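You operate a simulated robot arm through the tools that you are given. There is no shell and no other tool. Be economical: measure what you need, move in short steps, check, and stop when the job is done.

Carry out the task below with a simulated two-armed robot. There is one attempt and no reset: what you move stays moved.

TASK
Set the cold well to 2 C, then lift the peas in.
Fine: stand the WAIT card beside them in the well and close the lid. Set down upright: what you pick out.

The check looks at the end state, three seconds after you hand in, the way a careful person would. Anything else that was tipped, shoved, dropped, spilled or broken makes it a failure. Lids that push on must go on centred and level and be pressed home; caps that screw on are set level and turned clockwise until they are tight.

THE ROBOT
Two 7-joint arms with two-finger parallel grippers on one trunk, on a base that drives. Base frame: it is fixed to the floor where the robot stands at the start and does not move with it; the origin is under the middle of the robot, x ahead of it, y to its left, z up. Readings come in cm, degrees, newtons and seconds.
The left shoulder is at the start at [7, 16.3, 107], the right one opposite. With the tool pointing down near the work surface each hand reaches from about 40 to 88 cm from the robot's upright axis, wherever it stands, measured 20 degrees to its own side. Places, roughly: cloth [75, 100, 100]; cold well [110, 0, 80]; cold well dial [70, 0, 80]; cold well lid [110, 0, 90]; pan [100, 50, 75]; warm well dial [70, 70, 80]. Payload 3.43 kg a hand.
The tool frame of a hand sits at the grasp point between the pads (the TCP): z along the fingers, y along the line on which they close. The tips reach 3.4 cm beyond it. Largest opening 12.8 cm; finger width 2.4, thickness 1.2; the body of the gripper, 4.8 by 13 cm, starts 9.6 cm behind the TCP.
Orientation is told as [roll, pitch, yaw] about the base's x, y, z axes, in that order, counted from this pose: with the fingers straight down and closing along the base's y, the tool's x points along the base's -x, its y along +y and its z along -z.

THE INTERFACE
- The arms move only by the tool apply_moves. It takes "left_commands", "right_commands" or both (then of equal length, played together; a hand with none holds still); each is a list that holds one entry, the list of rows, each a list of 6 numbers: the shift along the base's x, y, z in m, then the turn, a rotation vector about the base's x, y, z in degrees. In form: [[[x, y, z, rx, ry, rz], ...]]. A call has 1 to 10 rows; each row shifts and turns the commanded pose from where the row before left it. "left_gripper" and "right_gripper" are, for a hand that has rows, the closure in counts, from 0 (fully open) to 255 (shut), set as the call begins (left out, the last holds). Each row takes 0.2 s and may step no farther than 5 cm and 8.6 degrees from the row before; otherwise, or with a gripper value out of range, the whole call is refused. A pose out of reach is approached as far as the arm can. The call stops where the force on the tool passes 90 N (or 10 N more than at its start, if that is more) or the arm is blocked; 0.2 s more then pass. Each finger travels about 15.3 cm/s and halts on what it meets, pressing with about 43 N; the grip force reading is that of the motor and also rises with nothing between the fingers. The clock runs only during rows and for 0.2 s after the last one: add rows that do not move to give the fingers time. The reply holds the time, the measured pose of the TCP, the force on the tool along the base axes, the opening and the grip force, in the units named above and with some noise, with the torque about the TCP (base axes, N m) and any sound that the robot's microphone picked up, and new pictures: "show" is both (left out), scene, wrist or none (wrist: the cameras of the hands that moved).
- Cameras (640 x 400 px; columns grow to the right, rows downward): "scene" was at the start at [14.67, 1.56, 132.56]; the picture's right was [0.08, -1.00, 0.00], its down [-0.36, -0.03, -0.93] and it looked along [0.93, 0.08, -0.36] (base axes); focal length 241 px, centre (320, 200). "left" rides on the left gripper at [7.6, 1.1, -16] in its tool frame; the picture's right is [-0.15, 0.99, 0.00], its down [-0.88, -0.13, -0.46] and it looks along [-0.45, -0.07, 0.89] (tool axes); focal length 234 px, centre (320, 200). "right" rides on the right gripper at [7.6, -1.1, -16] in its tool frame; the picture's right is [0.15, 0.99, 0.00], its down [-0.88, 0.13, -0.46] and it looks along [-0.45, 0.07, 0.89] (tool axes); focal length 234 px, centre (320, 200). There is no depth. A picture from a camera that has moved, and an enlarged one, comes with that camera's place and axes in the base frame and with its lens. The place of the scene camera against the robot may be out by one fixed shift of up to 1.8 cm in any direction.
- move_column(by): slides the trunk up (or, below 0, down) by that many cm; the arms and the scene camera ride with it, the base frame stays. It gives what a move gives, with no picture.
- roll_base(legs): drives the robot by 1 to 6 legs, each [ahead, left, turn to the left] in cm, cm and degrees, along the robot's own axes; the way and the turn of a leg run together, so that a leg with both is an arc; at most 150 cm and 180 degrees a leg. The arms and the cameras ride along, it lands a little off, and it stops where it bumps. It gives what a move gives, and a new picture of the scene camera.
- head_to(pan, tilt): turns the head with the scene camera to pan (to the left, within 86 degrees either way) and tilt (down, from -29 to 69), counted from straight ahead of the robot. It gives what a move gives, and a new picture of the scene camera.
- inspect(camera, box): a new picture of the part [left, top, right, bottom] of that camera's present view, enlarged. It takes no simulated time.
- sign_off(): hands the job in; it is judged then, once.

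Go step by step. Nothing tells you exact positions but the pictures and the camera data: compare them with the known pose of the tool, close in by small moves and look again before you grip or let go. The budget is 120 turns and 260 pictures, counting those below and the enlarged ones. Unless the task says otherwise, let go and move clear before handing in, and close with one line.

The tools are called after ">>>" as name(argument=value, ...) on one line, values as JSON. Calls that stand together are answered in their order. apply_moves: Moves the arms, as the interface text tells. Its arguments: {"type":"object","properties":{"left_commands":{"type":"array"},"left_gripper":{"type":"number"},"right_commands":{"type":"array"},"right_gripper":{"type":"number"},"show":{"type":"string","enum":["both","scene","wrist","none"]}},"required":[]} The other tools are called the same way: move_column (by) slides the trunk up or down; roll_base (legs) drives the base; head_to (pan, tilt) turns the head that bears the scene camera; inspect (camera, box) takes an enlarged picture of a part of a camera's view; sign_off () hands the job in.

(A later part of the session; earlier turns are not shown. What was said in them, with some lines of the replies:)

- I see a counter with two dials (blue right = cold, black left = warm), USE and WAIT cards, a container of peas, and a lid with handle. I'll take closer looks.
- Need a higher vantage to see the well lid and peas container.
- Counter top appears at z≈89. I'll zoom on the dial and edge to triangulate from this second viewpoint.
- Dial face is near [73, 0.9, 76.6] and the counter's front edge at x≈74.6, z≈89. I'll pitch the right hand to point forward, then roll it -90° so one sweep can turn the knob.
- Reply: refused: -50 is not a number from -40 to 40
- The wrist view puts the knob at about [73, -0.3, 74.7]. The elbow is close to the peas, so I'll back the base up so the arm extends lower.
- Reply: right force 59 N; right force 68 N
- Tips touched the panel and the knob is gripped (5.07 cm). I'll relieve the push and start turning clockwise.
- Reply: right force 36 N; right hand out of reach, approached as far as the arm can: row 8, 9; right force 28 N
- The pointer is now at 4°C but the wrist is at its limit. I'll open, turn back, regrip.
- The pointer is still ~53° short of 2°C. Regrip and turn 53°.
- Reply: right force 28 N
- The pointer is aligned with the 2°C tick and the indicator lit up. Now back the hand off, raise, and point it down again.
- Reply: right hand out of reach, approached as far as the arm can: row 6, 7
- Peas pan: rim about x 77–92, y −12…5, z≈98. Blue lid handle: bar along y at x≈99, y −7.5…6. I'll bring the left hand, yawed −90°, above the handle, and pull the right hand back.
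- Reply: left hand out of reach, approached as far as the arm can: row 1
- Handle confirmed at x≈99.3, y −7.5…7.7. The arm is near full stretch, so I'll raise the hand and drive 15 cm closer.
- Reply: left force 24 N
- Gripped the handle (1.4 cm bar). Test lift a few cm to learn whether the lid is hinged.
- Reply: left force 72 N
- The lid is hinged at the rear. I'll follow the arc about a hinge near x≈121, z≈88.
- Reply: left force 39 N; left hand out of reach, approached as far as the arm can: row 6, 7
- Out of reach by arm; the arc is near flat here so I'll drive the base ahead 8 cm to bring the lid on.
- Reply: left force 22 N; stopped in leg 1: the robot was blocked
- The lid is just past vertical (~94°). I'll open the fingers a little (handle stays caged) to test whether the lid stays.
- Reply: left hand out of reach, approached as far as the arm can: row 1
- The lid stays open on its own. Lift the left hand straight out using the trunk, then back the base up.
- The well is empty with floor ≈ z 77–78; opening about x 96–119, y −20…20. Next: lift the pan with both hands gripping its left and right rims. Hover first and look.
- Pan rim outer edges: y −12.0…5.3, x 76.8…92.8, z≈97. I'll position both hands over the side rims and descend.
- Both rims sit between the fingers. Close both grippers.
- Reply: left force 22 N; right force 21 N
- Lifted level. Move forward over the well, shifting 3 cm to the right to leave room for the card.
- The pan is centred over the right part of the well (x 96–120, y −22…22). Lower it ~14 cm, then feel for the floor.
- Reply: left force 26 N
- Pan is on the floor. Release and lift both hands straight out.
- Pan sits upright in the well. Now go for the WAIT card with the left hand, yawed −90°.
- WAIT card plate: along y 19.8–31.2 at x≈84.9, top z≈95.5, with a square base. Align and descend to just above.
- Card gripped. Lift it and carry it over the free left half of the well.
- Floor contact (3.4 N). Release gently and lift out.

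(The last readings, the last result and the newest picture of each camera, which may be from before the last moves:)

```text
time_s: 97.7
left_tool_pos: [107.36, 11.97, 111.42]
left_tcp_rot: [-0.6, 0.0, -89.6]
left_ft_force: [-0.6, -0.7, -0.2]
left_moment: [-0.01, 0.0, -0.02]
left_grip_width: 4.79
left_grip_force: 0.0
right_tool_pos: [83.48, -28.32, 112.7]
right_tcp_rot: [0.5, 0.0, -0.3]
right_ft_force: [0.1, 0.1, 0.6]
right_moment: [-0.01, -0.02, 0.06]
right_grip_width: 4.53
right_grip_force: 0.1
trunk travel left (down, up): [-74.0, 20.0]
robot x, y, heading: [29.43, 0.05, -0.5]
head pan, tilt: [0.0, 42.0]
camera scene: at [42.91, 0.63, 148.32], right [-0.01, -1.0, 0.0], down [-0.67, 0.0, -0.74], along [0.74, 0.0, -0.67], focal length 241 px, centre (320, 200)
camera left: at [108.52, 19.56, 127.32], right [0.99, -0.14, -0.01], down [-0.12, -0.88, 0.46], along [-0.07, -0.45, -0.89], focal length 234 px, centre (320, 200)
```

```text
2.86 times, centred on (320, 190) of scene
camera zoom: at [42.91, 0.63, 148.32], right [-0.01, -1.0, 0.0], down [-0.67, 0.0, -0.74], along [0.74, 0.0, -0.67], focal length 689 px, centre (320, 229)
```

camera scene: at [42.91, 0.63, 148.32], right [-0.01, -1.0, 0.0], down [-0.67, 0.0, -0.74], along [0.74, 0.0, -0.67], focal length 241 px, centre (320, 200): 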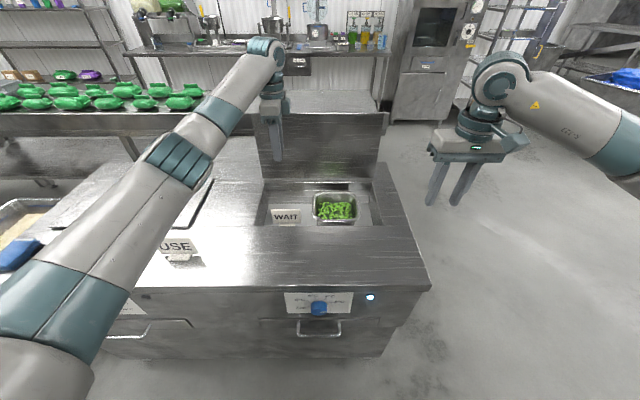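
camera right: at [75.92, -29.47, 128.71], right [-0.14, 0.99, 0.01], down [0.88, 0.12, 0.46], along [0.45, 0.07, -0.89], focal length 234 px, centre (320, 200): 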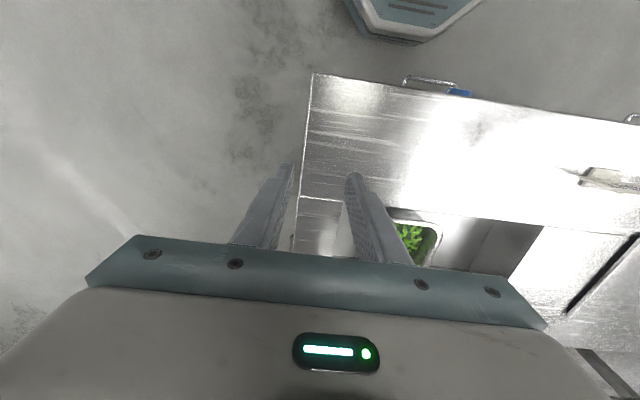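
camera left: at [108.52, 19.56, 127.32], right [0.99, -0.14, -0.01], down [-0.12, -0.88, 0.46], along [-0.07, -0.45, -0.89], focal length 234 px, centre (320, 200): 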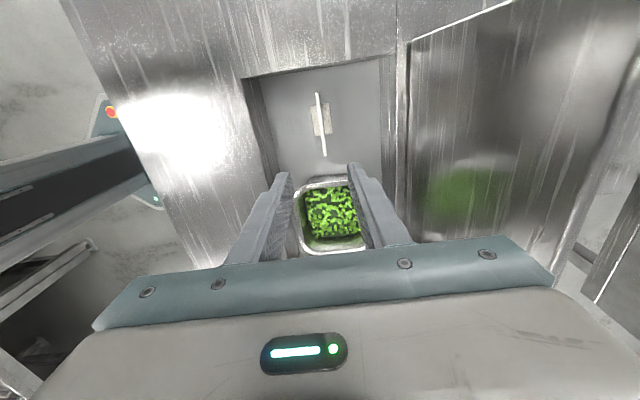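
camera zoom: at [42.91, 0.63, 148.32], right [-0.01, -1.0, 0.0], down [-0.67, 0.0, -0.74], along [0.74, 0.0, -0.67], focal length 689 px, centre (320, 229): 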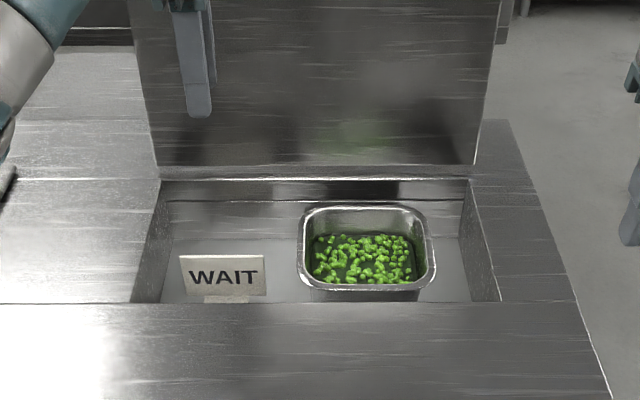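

Both items stand upright in the well. Now to close the lid: raise the trunk, bring the left hand over the handle behind the lid.

>>> move_column(by=14)

>>> apply_moves(left_commands=[[[0.003, -0.03, 0, 0, 0, 0], [0.003, -0.03, 0, 0, 0, 0], [0.003, -0.03, 0, 0, 0, 0], [0.003, -0.02, 0, 0, 0, 0], [0, 0, 0, 0, 0, 0]]], left_gripper=135, show="none")

>>> roll_base(legs=[[17.5, 0, 0]])

>>> apply_moves(left_commands=[[[0, 0, 0, 0, 0, 0]]], show="wrist")

```text
time_s: 99.4
left_tool_pos: [107.27, 12.05, 125.36]
left_tcp_rot: [-0.6, 0.0, -89.7]
left_ft_force: [-0.8, 0.2, 0.0]
left_moment: [0.02, -0.02, 0.02]
left_grip_width: 4.79
left_grip_force: 0.0
right_tool_pos: [83.49, -28.33, 126.82]
right_tcp_rot: [0.4, -0.1, -0.3]
right_ft_force: [-0.1, 0.5, -1.0]
right_moment: [-0.02, 0.0, 0.0]
right_grip_width: 4.51
right_grip_force: 0.0
trunk travel left (down, up): [-88.0, 6.0]
robot x, y, heading: [29.13, -0.31, -0.4]
head pan, tilt: [0.0, 42.0]
```

```text
time_s: 100.6
left_tool_pos: [108.59, 1.06, 125.56]
left_tcp_rot: [-0.6, 0.1, -89.8]
left_ft_force: [0.4, 0.7, -0.5]
left_moment: [0.0, 0.05, 0.01]
left_grip_width: 6.01
left_grip_force: 0.1
right_tool_pos: [83.54, -28.25, 126.76]
right_tcp_rot: [0.5, -0.1, -0.3]
right_ft_force: [0.5, 0.0, -0.1]
right_moment: [0.02, 0.02, 0.0]
right_grip_width: 4.53
right_grip_force: 0.0
trunk travel left (down, up): [-88.0, 6.0]
robot x, y, heading: [28.9, -0.2, -0.5]
head pan, tilt: [0.0, 42.0]
```

```text
time_s: 102.1
left_tool_pos: [125.7, 1.04, 125.76]
left_tcp_rot: [-0.5, -0.1, -89.6]
left_ft_force: [0.2, 0.1, -0.8]
left_moment: [-0.02, -0.04, 0.01]
left_grip_width: 6.03
left_grip_force: 0.1
right_tool_pos: [100.68, -28.31, 126.89]
right_tcp_rot: [0.6, -0.1, -0.2]
right_ft_force: [-0.8, 0.0, 0.3]
right_moment: [-0.03, -0.03, -0.01]
right_grip_width: 4.52
right_grip_force: 0.0
trunk travel left (down, up): [-88.0, 6.0]
robot x, y, heading: [46.67, -0.05, -0.1]
head pan, tilt: [0.0, 42.0]
camera scene: at [60.08, 0.61, 162.37], right [-0.01, -1.0, 0.0], down [-0.67, 0.0, -0.74], along [0.74, 0.0, -0.67], focal length 241 px, centre (320, 200)
```

scene: 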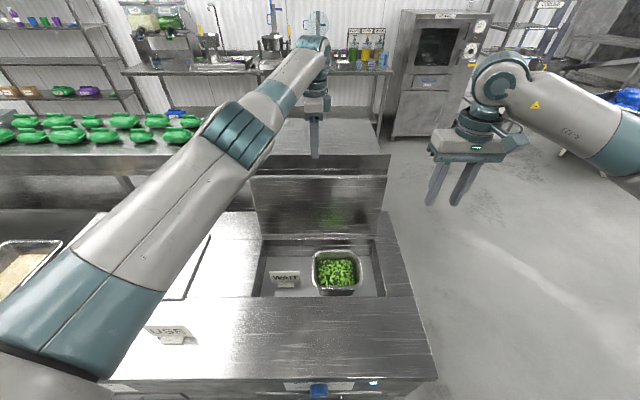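

```text
time_s: 102.5
left_tool_pos: [126.15, 1.11, 125.56]
left_tcp_rot: [-0.7, 0.1, -89.7]
left_ft_force: [-0.2, -0.1, 0.9]
left_moment: [0.03, 0.02, 0.01]
left_grip_width: 6.03
left_grip_force: 0.0
right_tool_pos: [101.01, -28.37, 126.74]
right_tcp_rot: [0.5, -0.1, -0.1]
right_ft_force: [0.5, 0.0, -0.5]
right_moment: [-0.02, -0.01, 0.0]
right_grip_width: 4.51
right_grip_force: 0.1
trunk travel left (down, up): [-88.0, 6.0]
robot x, y, heading: [46.2, -0.46, -0.3]
head pan, tilt: [0.0, 42.0]
camera left: at [127.28, 8.59, 141.43], right [0.99, -0.14, -0.01], down [-0.12, -0.88, 0.46], along [-0.07, -0.45, -0.89], focal length 234 px, centre (320, 200)
```

left: 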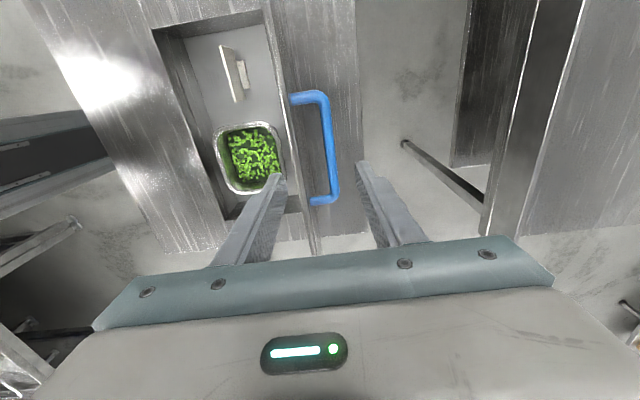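

The bar is at x≈127.4; I need ~1.2 cm more forward and a narrower opening (4 cm) to pass between lid edge and bar.

>>> apply_moves(left_commands=[[[0.008, 0, 0, 0, 0, 0], [0, 0, 0, 0, 0, 0], [0, 0, 0, 0, 0, 0]]], left_gripper=175, show="none")

>>> roll_base(legs=[[0.8, 0, 0]])

>>> inspect(camera="left", box=[200, 60, 440, 260])

```text
time_s: 103.3
left_tool_pos: [126.37, 1.38, 125.64]
left_tcp_rot: [-0.6, 0.0, -89.7]
left_ft_force: [-0.9, 0.5, -0.3]
left_moment: [0.04, 0.0, 0.0]
left_grip_width: 4.04
left_grip_force: 0.1
left hand out of reach, approached as far as the arm can: row 1
right_tool_pos: [101.01, -28.28, 126.82]
right_tcp_rot: [0.5, -0.1, -0.1]
right_ft_force: [-0.3, 0.7, -0.3]
right_moment: [-0.03, -0.02, -0.02]
right_grip_width: 4.52
right_grip_force: 0.2
trunk travel left (down, up): [-88.0, 6.0]
robot x, y, heading: [46.87, 0.2, -0.4]
head pan, tilt: [0.0, 42.0]
```

```text
time_s: 104.0
left_tool_pos: [126.96, 1.34, 125.69]
left_tcp_rot: [-0.5, 0.0, -89.7]
left_ft_force: [-0.2, 0.2, 0.2]
left_moment: [0.02, -0.02, 0.02]
left_grip_width: 4.02
left_grip_force: 0.0
right_tool_pos: [101.65, -28.4, 126.92]
right_tcp_rot: [0.6, -0.3, -0.2]
right_ft_force: [-0.1, 0.1, -0.1]
right_moment: [-0.03, -0.02, -0.03]
right_grip_width: 4.52
right_grip_force: 0.1
trunk travel left (down, up): [-88.0, 6.0]
robot x, y, heading: [47.61, -0.14, -0.2]
head pan, tilt: [0.0, 42.0]
camera scene: at [61.01, 0.58, 162.35], right [-0.01, -1.0, 0.0], down [-0.67, 0.0, -0.74], along [0.74, 0.0, -0.67], focal length 241 px, centre (320, 200)
```

scene: 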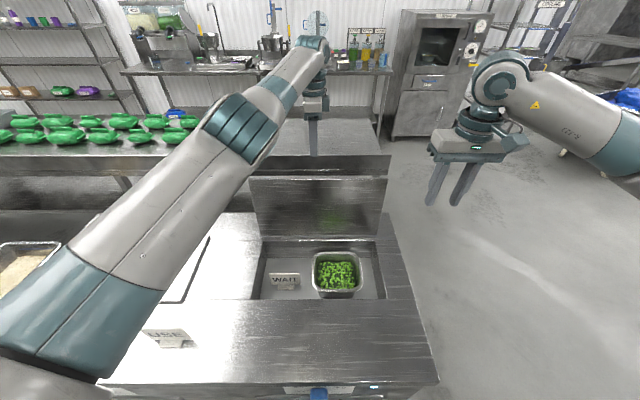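

```text
2.00 times, centred on (320, 160) of left
camera zoom: at [128.17, 8.95, 141.59], right [0.99, -0.14, -0.01], down [-0.12, -0.88, 0.46], along [-0.07, -0.45, -0.89], focal length 468 px, centre (320, 280)
```

zoom: 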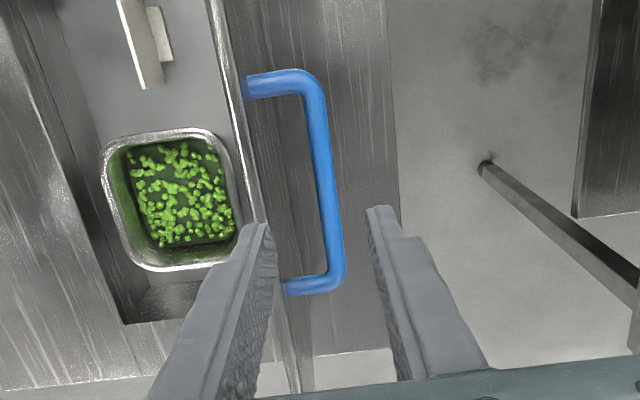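

>>> apply_moves(left_commands=[[[0, 0, 0, 0, 0, 0], [0, 0, 0, 0, 0, 0]]], left_gripper=190, show="none")

>>> move_column(by=-10)

>>> inspect(camera="left", box=[200, 60, 440, 260])

```text
time_s: 104.6
left_tool_pos: [127.13, 1.4, 125.58]
left_tcp_rot: [-0.5, 0.1, -89.8]
left_ft_force: [0.0, 0.5, -0.3]
left_moment: [0.0, 0.0, 0.01]
left_grip_width: 3.26
left_grip_force: 0.1
right_tool_pos: [101.76, -28.42, 126.87]
right_tcp_rot: [0.6, -0.2, -0.3]
right_ft_force: [-0.5, -0.3, -0.1]
right_moment: [0.0, -0.06, 0.02]
right_grip_width: 4.5
right_grip_force: 0.0
trunk travel left (down, up): [-88.0, 6.0]
robot x, y, heading: [47.75, -0.54, -0.3]
head pan, tilt: [0.0, 42.0]
```

```text
time_s: 106.0
left_tool_pos: [127.11, 1.28, 115.6]
left_tcp_rot: [-0.6, 0.0, -89.7]
left_ft_force: [0.1, 0.1, 1.0]
left_moment: [-0.01, -0.01, -0.01]
left_grip_width: 3.25
left_grip_force: 0.0
right_tool_pos: [101.8, -28.42, 116.72]
right_tcp_rot: [0.5, -0.2, -0.2]
right_ft_force: [0.1, 0.5, -0.1]
right_moment: [-0.01, -0.02, 0.02]
right_grip_width: 4.53
right_grip_force: 0.1
trunk travel left (down, up): [-78.0, 16.0]
robot x, y, heading: [47.67, -0.3, -0.3]
head pan, tilt: [0.0, 42.0]
```

```text
2.00 times, centred on (320, 160) of left
camera zoom: at [128.41, 8.95, 131.45], right [0.99, -0.14, -0.01], down [-0.12, -0.88, 0.46], along [-0.07, -0.45, -0.89], focal length 468 px, centre (320, 280)
```

zoom: 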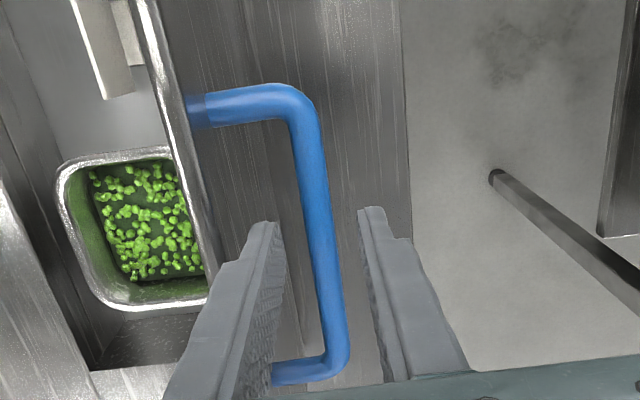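

Bar sits between the fingers. Lower 4 cm and grip.

>>> move_column(by=-4.3)

>>> apply_moves(left_commands=[[[0, 0, 0, 0, 0, 0], [0, 0, 0, 0, 0, 0], [0, 0, 0, 0, 0, 0]]], left_gripper=255, show="wrist")

```text
time_s: 106.8
left_tool_pos: [127.09, 1.42, 111.24]
left_tcp_rot: [-0.6, 0.0, -89.7]
left_ft_force: [0.3, -0.5, 0.1]
left_moment: [0.01, 0.01, -0.01]
left_grip_width: 3.27
left_grip_force: 0.0
right_tool_pos: [101.69, -28.29, 112.48]
right_tcp_rot: [0.5, -0.1, -0.3]
right_ft_force: [1.1, -0.4, 0.2]
right_moment: [-0.01, -0.02, 0.02]
right_grip_width: 4.53
right_grip_force: 0.1
trunk travel left (down, up): [-73.7, 20.3]
robot x, y, heading: [47.39, -0.24, -0.5]
head pan, tilt: [0.0, 42.0]
```

```text
time_s: 107.6
left_tool_pos: [127.19, 1.35, 111.21]
left_tcp_rot: [-0.6, 0.0, -89.8]
left_ft_force: [-0.2, 1.3, 1.6]
left_moment: [0.0, 0.06, -0.45]
left_grip_width: 1.36
left_grip_force: 44.3
right_tool_pos: [101.76, -28.29, 112.5]
right_tcp_rot: [0.4, -0.1, -0.3]
right_ft_force: [-0.8, -0.4, 0.5]
right_moment: [-0.01, 0.0, 0.02]
right_grip_width: 4.53
right_grip_force: 0.0
trunk travel left (down, up): [-73.7, 20.3]
robot x, y, heading: [47.51, -0.56, -0.1]
head pan, tilt: [0.0, 42.0]
camera left: at [128.41, 8.96, 127.16], right [0.99, -0.14, -0.01], down [-0.12, -0.88, 0.46], along [-0.07, -0.45, -0.89], focal length 234 px, centre (320, 200)
```

left: 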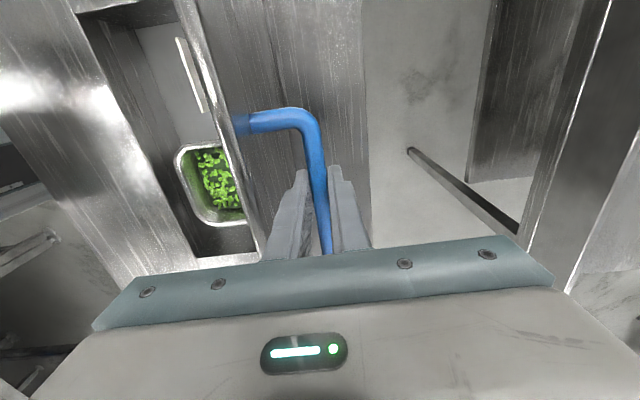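

Gripped. Pull the lid back with the base along the flat part of the arc.

>>> roll_base(legs=[[-10.5, 0, 0]])

```text
time_s: 108.8
left_tool_pos: [116.83, 1.35, 111.21]
left_tcp_rot: [-0.6, -0.1, -89.6]
left_ft_force: [-0.1, -1.0, -7.3]
left_moment: [-0.42, -0.12, -0.39]
left_grip_width: 1.4
left_grip_force: 45.2
right_tool_pos: [91.31, -28.32, 112.42]
right_tcp_rot: [0.5, 0.0, -0.3]
right_ft_force: [-0.8, -0.2, -1.0]
right_moment: [-0.01, 0.0, -0.02]
right_grip_width: 4.53
right_grip_force: 0.0
trunk travel left (down, up): [-73.7, 20.3]
robot x, y, heading: [36.78, 0.07, -0.3]
head pan, tilt: [0.0, 42.0]
camera scene: at [50.8, 0.58, 148.0], right [-0.01, -1.0, 0.0], down [-0.67, 0.0, -0.74], along [0.74, 0.0, -0.67], focal length 241 px, centre (320, 200)
```

scene: 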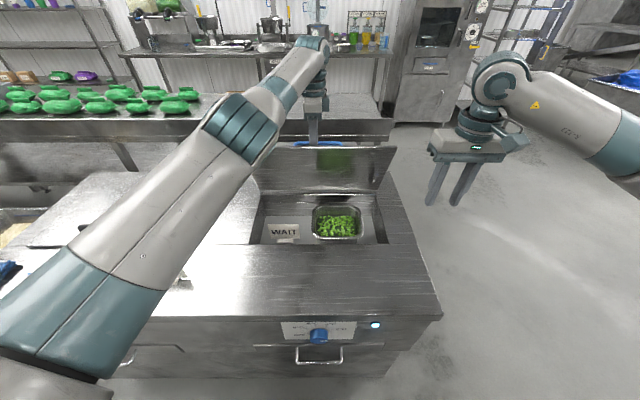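

>>> apply_moves(left_commands=[[[-0.016, 0, -0.003, 0, 0, 0], [-0.016, 0, -0.006, 0, 0, 0], [-0.018, 0, -0.007, 0, 0, 0], [-0.0175, 0, -0.0095, 0, 0, 0], [-0.0165, 0, -0.011, 0, 0, 0], [-0.0155, 0, -0.0115, 0, 0, 0], [0, 0, 0, 0, 0, 0]]], show="scene")

```text
time_s: 110.4
left_tool_pos: [106.68, 1.35, 106.18]
left_tcp_rot: [-0.7, 0.0, -89.6]
left_ft_force: [-0.4, 0.8, -1.7]
left_moment: [0.09, -0.09, -0.44]
left_grip_width: 1.34
left_grip_force: 45.0
right_tool_pos: [91.17, -28.28, 112.59]
right_tcp_rot: [0.5, 0.0, -0.1]
right_ft_force: [-0.4, 0.5, 0.2]
right_moment: [0.0, 0.0, 0.0]
right_grip_width: 4.52
right_grip_force: 0.0
trunk travel left (down, up): [-73.7, 20.3]
robot x, y, heading: [37.17, -0.0, -0.1]
head pan, tilt: [0.0, 42.0]
camera scene: at [50.75, 0.65, 148.01], right [-0.01, -1.0, 0.0], down [-0.67, 0.0, -0.74], along [0.74, 0.0, -0.67], focal length 241 px, centre (320, 200)
```

scene: 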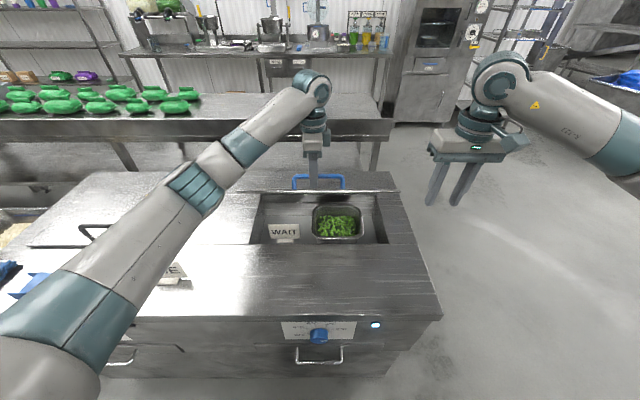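

>>> apply_moves(left_commands=[[[-0.0145, 0, -0.0125, 0, 0, 0], [-0.013, 0, -0.0135, 0, 0, 0], [-0.012, 0, -0.0155, 0, 0, 0], [-0.0105, 0, -0.0165, 0, 0, 0], [-0.009, 0, -0.0175, 0, 0, 0], [-0.0075, 0, -0.018, 0, 0, 0], [-0.0055, 0, -0.018, 0, 0, 0], [-0.002, 0, -0.01, 0, 0, 0], [0, 0, 0, 0, 0, 0]]], show="both")

```text
time_s: 112.4
left_tool_pos: [99.37, 1.37, 94.12]
left_tcp_rot: [-0.8, -0.1, -89.7]
left_ft_force: [2.4, 4.1, -2.0]
left_moment: [-0.05, -0.2, -0.38]
left_grip_width: 1.35
left_grip_force: 45.1
right_tool_pos: [91.22, -28.24, 112.34]
right_tcp_rot: [0.5, -0.1, -0.2]
right_ft_force: [-1.0, -0.8, 0.2]
right_moment: [-0.02, -0.01, 0.01]
right_grip_width: 4.5
right_grip_force: 0.1
trunk travel left (down, up): [-73.7, 20.3]
robot x, y, heading: [37.06, -0.1, -0.5]
head pan, tilt: [0.0, 42.0]
camera scene: at [50.79, 0.7, 148.01], right [-0.01, -1.0, 0.0], down [-0.67, 0.0, -0.74], along [0.74, 0.0, -0.67], focal length 241 px, centre (320, 200)
camera left: at [100.62, 8.96, 109.92], right [0.99, -0.14, -0.01], down [-0.12, -0.88, 0.46], along [-0.07, -0.45, -0.89], focal length 234 px, centre (320, 200)
```

scene: 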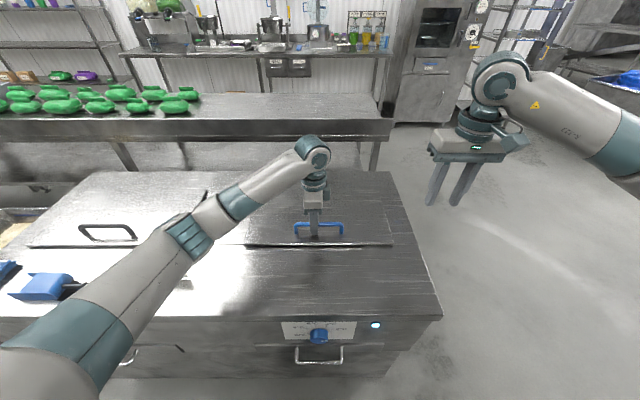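
left: 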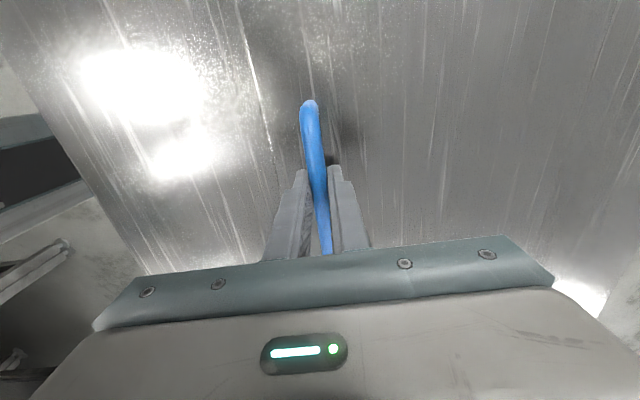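

Nearly closed. Ease down the final centimetre until the lid rests.

>>> apply_moves(left_commands=[[[-0.001, 0, -0.004, 0, 0, 0], [-0.001, 0, -0.004, 0, 0, 0], [0, 0, -0.004, 0, 0, 0], [0, 0, 0, 0, 0, 0]]], show="none")

>>> inspect(camera="scene", box=[230, 180, 410, 280])

```text
time_s: 113.4
left_tool_pos: [99.31, 1.38, 93.2]
left_tcp_rot: [-0.2, -0.2, -89.6]
left_ft_force: [19.6, 2.1, 31.9]
left_moment: [0.18, -0.06, -0.62]
left_grip_width: 1.39
left_grip_force: 45.2
right_tool_pos: [91.23, -28.21, 112.49]
right_tcp_rot: [0.4, -0.2, -0.3]
right_ft_force: [0.6, -0.5, 0.2]
right_moment: [0.01, -0.01, 0.0]
right_grip_width: 4.51
right_grip_force: 0.1
trunk travel left (down, up): [-73.7, 20.3]
robot x, y, heading: [37.08, -0.01, -0.4]
head pan, tilt: [0.0, 42.0]
```

```text
3.56 times, centred on (320, 230) of scene
camera zoom: at [50.7, 0.65, 148.05], right [-0.01, -1.0, 0.0], down [-0.67, 0.0, -0.74], along [0.74, 0.0, -0.67], focal length 858 px, centre (320, 93)
```

zoom: 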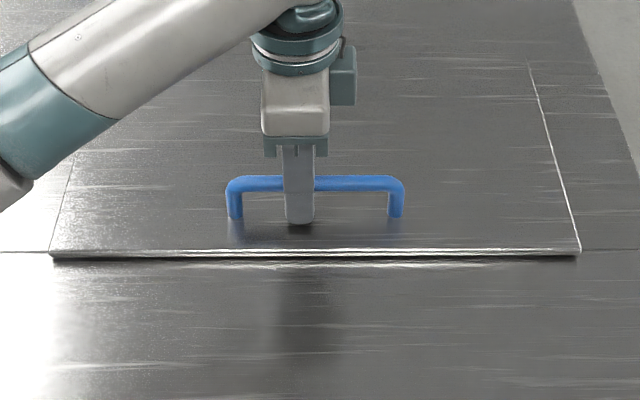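

The lid is seated at the original height (93.2). Release, lift, and move clear, then check everything.

>>> apply_moves(left_commands=[[[0, 0, 0, 0, 0, 0], [0, 0, 0, 0, 0, 0], [0, 0, 0.02, 0, 0, 0], [0, 0, 0.05, 0, 0, 0], [0, 0, 0.05, 0, 0, 0], [0, 0, 0.05, 0, 0, 0], [-0.04, 0.02, 0.05, 0, 0, 0], [-0.04, 0.02, 0.03, 0, 0, 0], [-0.04, 0.03, 0, 0, 0, 0], [-0.04, 0.03, 0, 0, 0, 0]]], left_gripper=160, show="none")

>>> roll_base(legs=[[-40, 0, 0]])

>>> inspect(camera="scene", box=[60, 120, 440, 300])

```text
refused: row 7 steps farther than a row can; nothing moved
```

```text
time_s: 114.3
left_tool_pos: [99.34, 1.38, 93.5]
left_tcp_rot: [1.2, -0.2, -88.9]
left_ft_force: [27.4, -2.2, -13.7]
left_moment: [-0.71, -0.08, -1.07]
left_grip_width: 1.41
left_grip_force: 45.2
right_tool_pos: [90.01, -28.53, 112.12]
right_tcp_rot: [0.6, 0.1, -0.3]
right_ft_force: [1.0, -0.6, 0.4]
right_moment: [0.03, -0.03, -0.04]
right_grip_width: 4.55
right_grip_force: 0.0
trunk travel left (down, up): [-73.7, 20.3]
robot x, y, heading: [35.49, -0.04, -0.6]
head pan, tilt: [0.0, 42.0]
stopped in leg 1: the force on the tool passed its limit at 100 N (the readings are from after the stop); the commanded pose is now the measured one
camera scene: at [49.81, 0.5, 147.94], right [-0.01, -1.0, 0.0], down [-0.67, 0.01, -0.74], along [0.74, -0.01, -0.67], focal length 241 px, centre (320, 200)
```

scene: 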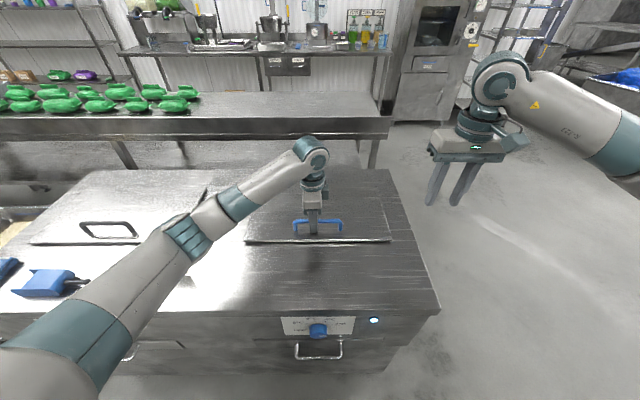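

```text
1.68 times, centred on (250, 210) of scene
camera zoom: at [49.81, 0.5, 147.94], right [-0.01, -1.0, 0.0], down [-0.67, 0.01, -0.74], along [0.74, -0.01, -0.67], focal length 406 px, centre (438, 183)
```

zoom: 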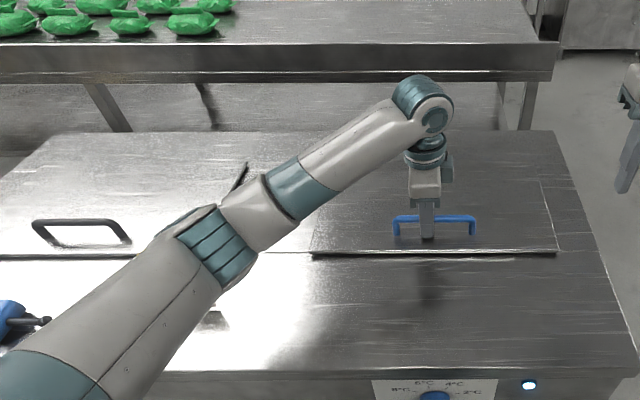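

The release was refused (one row too long) so the base tugged the handle before the guard stopped it; the lid looks unmoved. Release properly now, one thing at a time.

>>> apply_moves(left_commands=[[[0, 0, -0.003, 0, 0, 0], [0, 0, 0, 0, 0, 0]]], show="none")

>>> apply_moves(left_commands=[[[0, 0, 0, 0, 0, 0], [0, 0, 0, 0, 0, 0], [0, 0, 0, 0, 0, 0]]], left_gripper=150, show="wrist")

```text
time_s: 114.9
left_tool_pos: [99.21, 1.4, 93.17]
left_tcp_rot: [1.1, -0.3, -89.0]
left_ft_force: [32.4, -1.1, -3.3]
left_moment: [0.45, -0.02, -1.16]
left_grip_width: 1.37
left_grip_force: 45.0
right_tool_pos: [90.09, -28.47, 112.24]
right_tcp_rot: [0.4, 0.2, -0.3]
right_ft_force: [0.9, 0.2, -0.7]
right_moment: [-0.03, 0.0, -0.02]
right_grip_width: 4.55
right_grip_force: 0.0
trunk travel left (down, up): [-73.7, 20.3]
robot x, y, heading: [35.48, -0.33, -0.1]
head pan, tilt: [0.0, 42.0]
```

```text
time_s: 115.7
left_tool_pos: [98.83, 1.3, 93.43]
left_tcp_rot: [1.2, -0.2, -89.0]
left_ft_force: [0.1, 1.3, -0.5]
left_moment: [-0.01, -0.02, -0.02]
left_grip_width: 5.24
left_grip_force: 0.0
right_tool_pos: [89.63, -28.37, 112.48]
right_tcp_rot: [0.4, -0.2, -0.3]
right_ft_force: [0.3, -0.4, 0.5]
right_moment: [-0.05, -0.02, 0.01]
right_grip_width: 4.49
right_grip_force: 0.1
trunk travel left (down, up): [-73.7, 20.3]
robot x, y, heading: [35.45, -0.24, -0.3]
head pan, tilt: [0.0, 42.0]
camera left: at [99.38, 9.02, 109.26], right [0.99, -0.13, 0.02], down [-0.13, -0.88, 0.46], along [-0.04, -0.46, -0.89], focal length 234 px, centre (320, 200)
```

left: 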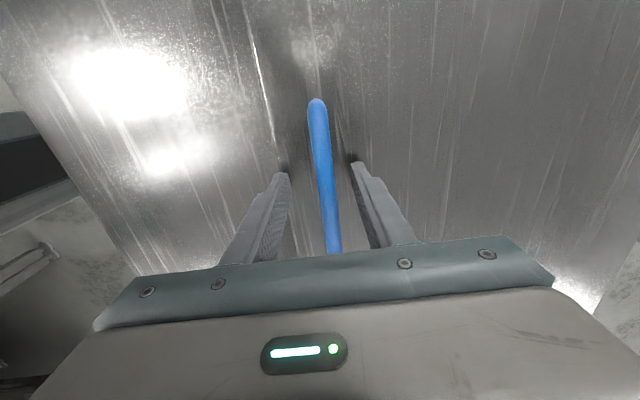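

>>> apply_moves(left_commands=[[[0, 0, 0.03, 0, 0, 0], [0, 0, 0.05, 0, 0, 0], [0, 0, 0.05, 0, 0, 0], [0, 0, 0.05, 0, 0, 0], [0, 0, 0.05, 0, 0, 0]]], show="wrist")

```text
time_s: 116.9
left_tool_pos: [98.75, 1.19, 116.67]
left_tcp_rot: [1.3, -0.3, -89.1]
left_ft_force: [-0.3, -0.2, -0.2]
left_moment: [0.03, -0.05, -0.03]
left_grip_width: 5.25
left_grip_force: 0.0
right_tool_pos: [89.58, -28.43, 112.47]
right_tcp_rot: [0.5, -0.1, -0.3]
right_ft_force: [-0.5, 0.1, 0.5]
right_moment: [-0.02, 0.0, 0.01]
right_grip_width: 4.51
right_grip_force: 0.0
trunk travel left (down, up): [-73.7, 20.3]
robot x, y, heading: [35.52, -0.14, -0.3]
head pan, tilt: [0.0, 42.0]
camera left: at [99.24, 8.83, 132.48], right [0.99, -0.13, 0.02], down [-0.13, -0.88, 0.46], along [-0.04, -0.46, -0.89], focal length 234 px, centre (320, 200)
```

left: 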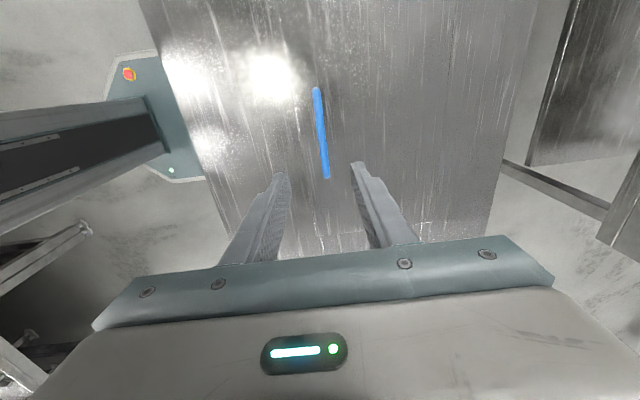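

Hand is free and clear. Raise a bit and back away to inspect the whole station.

>>> move_column(by=12)

>>> roll_base(legs=[[-45, 0, 0]])

>>> inspect(camera="scene", box=[240, 130, 420, 290])

>>> inspect(camera="scene", box=[60, 130, 260, 290])

```text
time_s: 118.4
left_tool_pos: [98.76, 1.19, 128.55]
left_tcp_rot: [1.2, -0.3, -89.2]
left_ft_force: [0.8, -0.6, 0.5]
left_moment: [-0.03, 0.02, -0.02]
left_grip_width: 5.23
left_grip_force: 0.0
right_tool_pos: [89.8, -28.52, 124.5]
right_tcp_rot: [0.5, -0.1, -0.3]
right_ft_force: [0.9, 0.4, 0.9]
right_moment: [0.02, 0.0, 0.01]
right_grip_width: 4.52
right_grip_force: 0.0
trunk travel left (down, up): [-85.7, 8.3]
robot x, y, heading: [35.61, -0.02, -0.4]
head pan, tilt: [0.0, 42.0]
```

```text
time_s: 121.1
left_tool_pos: [53.56, 1.85, 128.46]
left_tcp_rot: [1.1, -0.3, -88.6]
left_ft_force: [1.0, -0.7, 0.0]
left_moment: [-0.01, 0.03, 0.02]
left_grip_width: 5.27
left_grip_force: 0.0
right_tool_pos: [44.74, -27.8, 124.31]
right_tcp_rot: [0.5, 0.1, 0.1]
right_ft_force: [0.0, -0.3, 0.2]
right_moment: [0.01, 0.03, -0.03]
right_grip_width: 4.51
right_grip_force: 0.1
trunk travel left (down, up): [-85.7, 8.3]
robot x, y, heading: [-9.7, -0.12, -0.0]
head pan, tilt: [0.0, 42.0]
camera scene: at [4.17, 0.86, 160.0], right [0.0, -1.0, 0.0], down [-0.67, 0.0, -0.74], along [0.74, 0.0, -0.67], focal length 241 px, centre (320, 200)
```

scene: 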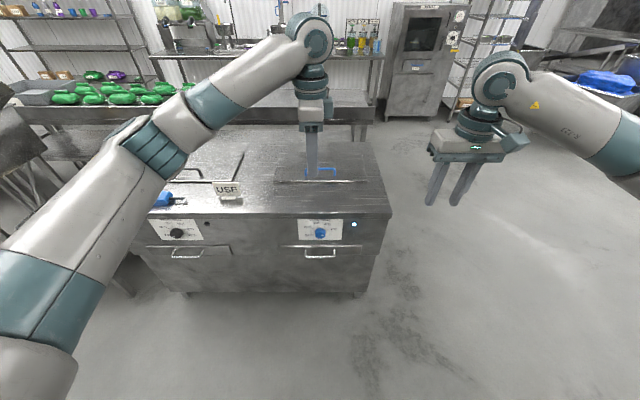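

```text
2.50 times, centred on (330, 210) of scene
camera zoom: at [4.17, 0.86, 160.0], right [0.0, -1.0, 0.0], down [-0.67, 0.0, -0.74], along [0.74, 0.0, -0.67], focal length 603 px, centre (295, 175)
```

zoom: 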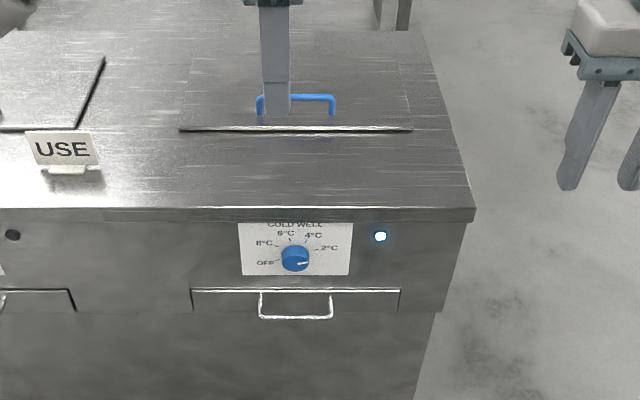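

```text
2.50 times, centred on (160, 210) of scene
camera zoom: at [4.17, 0.86, 160.0], right [0.0, -1.0, 0.0], down [-0.67, 0.0, -0.74], along [0.74, 0.0, -0.67], focal length 603 px, centre (720, 175)
```

zoom: 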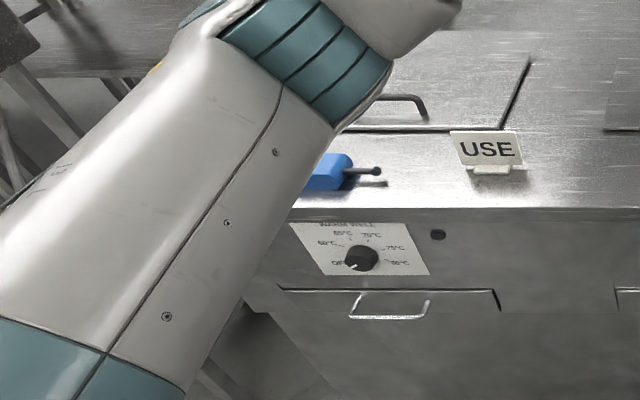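

>>> inspect(camera="scene", box=[265, 150, 375, 220])

>>> inspect(camera="scene", box=[290, 215, 370, 265])

```text
5.71 times, centred on (320, 185) of scene
camera zoom: at [4.17, 0.86, 160.0], right [0.0, -1.0, 0.0], down [-0.67, 0.0, -0.74], along [0.74, 0.0, -0.67], focal length 1379 px, centre (320, 286)
```

zoom: 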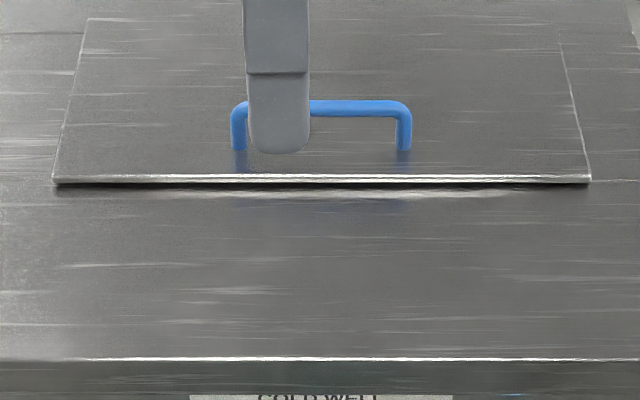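

```text
8.00 times, centred on (330, 240) of scene
camera zoom: at [4.17, 0.86, 160.0], right [0.0, -1.0, 0.0], down [-0.67, 0.0, -0.74], along [0.74, 0.0, -0.67], focal length 1930 px, centre (240, -120)
```

zoom: 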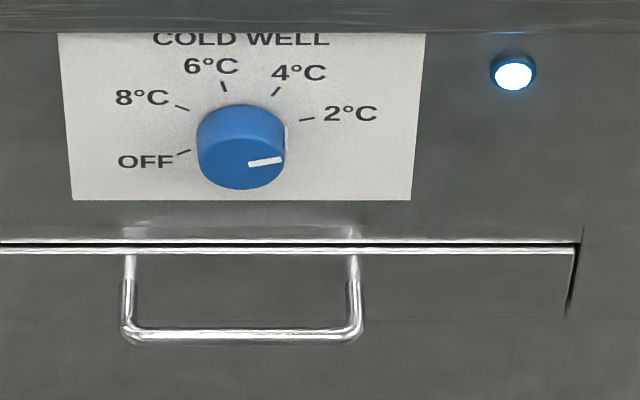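

The dial, light, cards and warm side look right. I want to be sure the lid is fully seated, so I'll recreate the original viewpoint for comparison.

>>> apply_moves(left_commands=[[[-0.01, 0.04, 0, 0, 0, 0], [-0.01, 0.04, 0, 0, 0, 0], [0, 0.04, 0, 0, 0, 0], [0, 0.04, 0, 0, 0, 0], [0, 0.04, 0, 0, 0, 0], [0, 0.03, 0, 0, 0, 0]]], show="none")

>>> roll_base(legs=[[9.7, 0, 0]])

>>> inspect(camera="scene", box=[240, 100, 440, 225])

>>> inspect(camera="scene", box=[255, 165, 385, 215])

```text
time_s: 122.5
left_tool_pos: [51.28, 25.02, 128.75]
left_tcp_rot: [1.1, -0.4, -88.6]
left_ft_force: [0.2, 0.0, -1.4]
left_moment: [-0.03, 0.02, -0.01]
left_grip_width: 5.27
left_grip_force: 0.0
right_tool_pos: [44.51, -27.8, 124.56]
right_tcp_rot: [0.5, -0.1, 0.2]
right_ft_force: [-0.2, 0.7, 0.9]
right_moment: [-0.01, -0.03, 0.0]
right_grip_width: 4.53
right_grip_force: 0.1
trunk travel left (down, up): [-85.7, 8.3]
robot x, y, heading: [-9.94, 0.07, -0.0]
head pan, tilt: [0.0, 42.0]
```

```text
time_s: 123.7
left_tool_pos: [60.7, 24.97, 128.94]
left_tcp_rot: [1.5, -0.4, -88.7]
left_ft_force: [0.1, -0.4, 0.6]
left_moment: [0.03, -0.01, 0.04]
left_grip_width: 5.25
left_grip_force: 0.0
right_tool_pos: [54.11, -27.79, 124.54]
right_tcp_rot: [0.5, -0.2, 0.2]
right_ft_force: [0.5, -0.7, 1.1]
right_moment: [0.01, 0.0, -0.03]
right_grip_width: 4.52
right_grip_force: 0.0
trunk travel left (down, up): [-85.7, 8.3]
robot x, y, heading: [-0.08, 0.06, 0.2]
head pan, tilt: [0.0, 42.0]
camera scene: at [13.33, 0.88, 160.06], right [0.0, -1.0, 0.0], down [-0.67, 0.0, -0.74], along [0.74, 0.0, -0.67], focal length 241 px, centre (320, 200)
```

scene: 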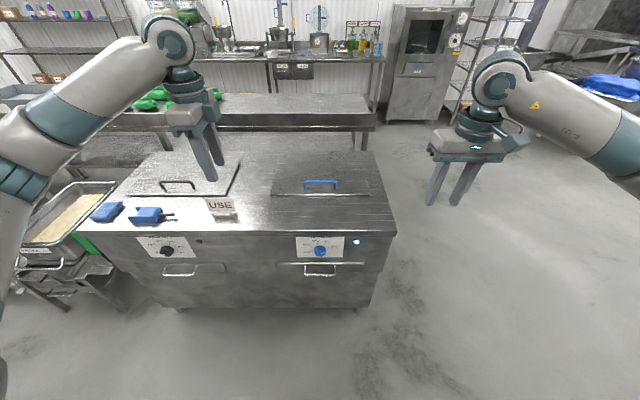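

```text
3.20 times, centred on (340, 162) of scene
camera zoom: at [13.33, 0.88, 160.06], right [0.0, -1.0, 0.0], down [-0.67, 0.0, -0.74], along [0.74, 0.0, -0.67], focal length 772 px, centre (256, 320)
```

zoom: 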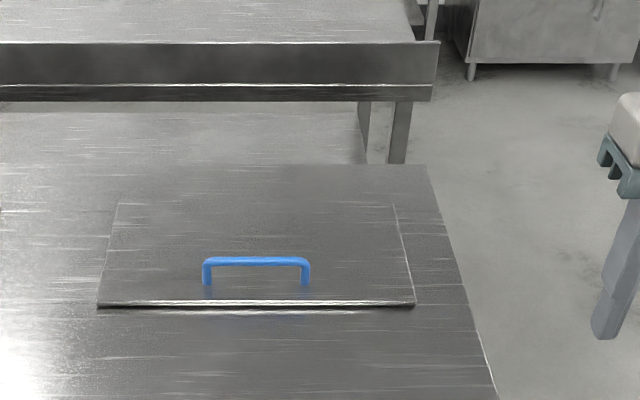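

```text
4.92 times, centred on (320, 190) of scene
camera zoom: at [13.33, 0.88, 160.06], right [0.0, -1.0, 0.0], down [-0.67, 0.0, -0.74], along [0.74, 0.0, -0.67], focal length 1188 px, centre (320, 249)
```

zoom: 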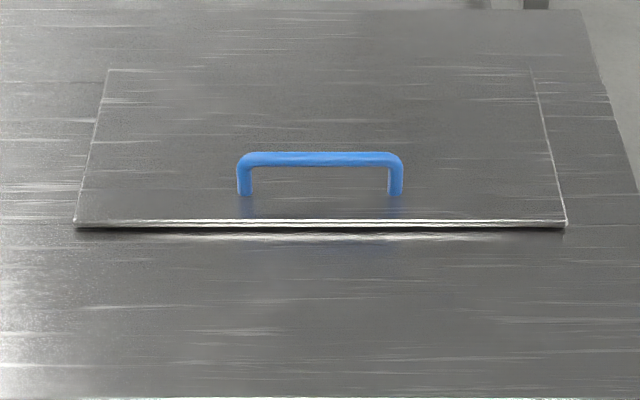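

The lid matches its original closed position, the dial reads 2°C with the light on, and both hands are clear. The peas and the WAIT card stood upright when the lid closed over them, so I'm handing in.

>>> sign_off()

```text
The job is handed in.
```

I set the cold well to 2 °C (its light is on), put the peas upright in the well with the WAIT card standing beside them, and closed the lid. The base tugged the lid handle once by mistake before I let go, but the lid still matches its original closed position.
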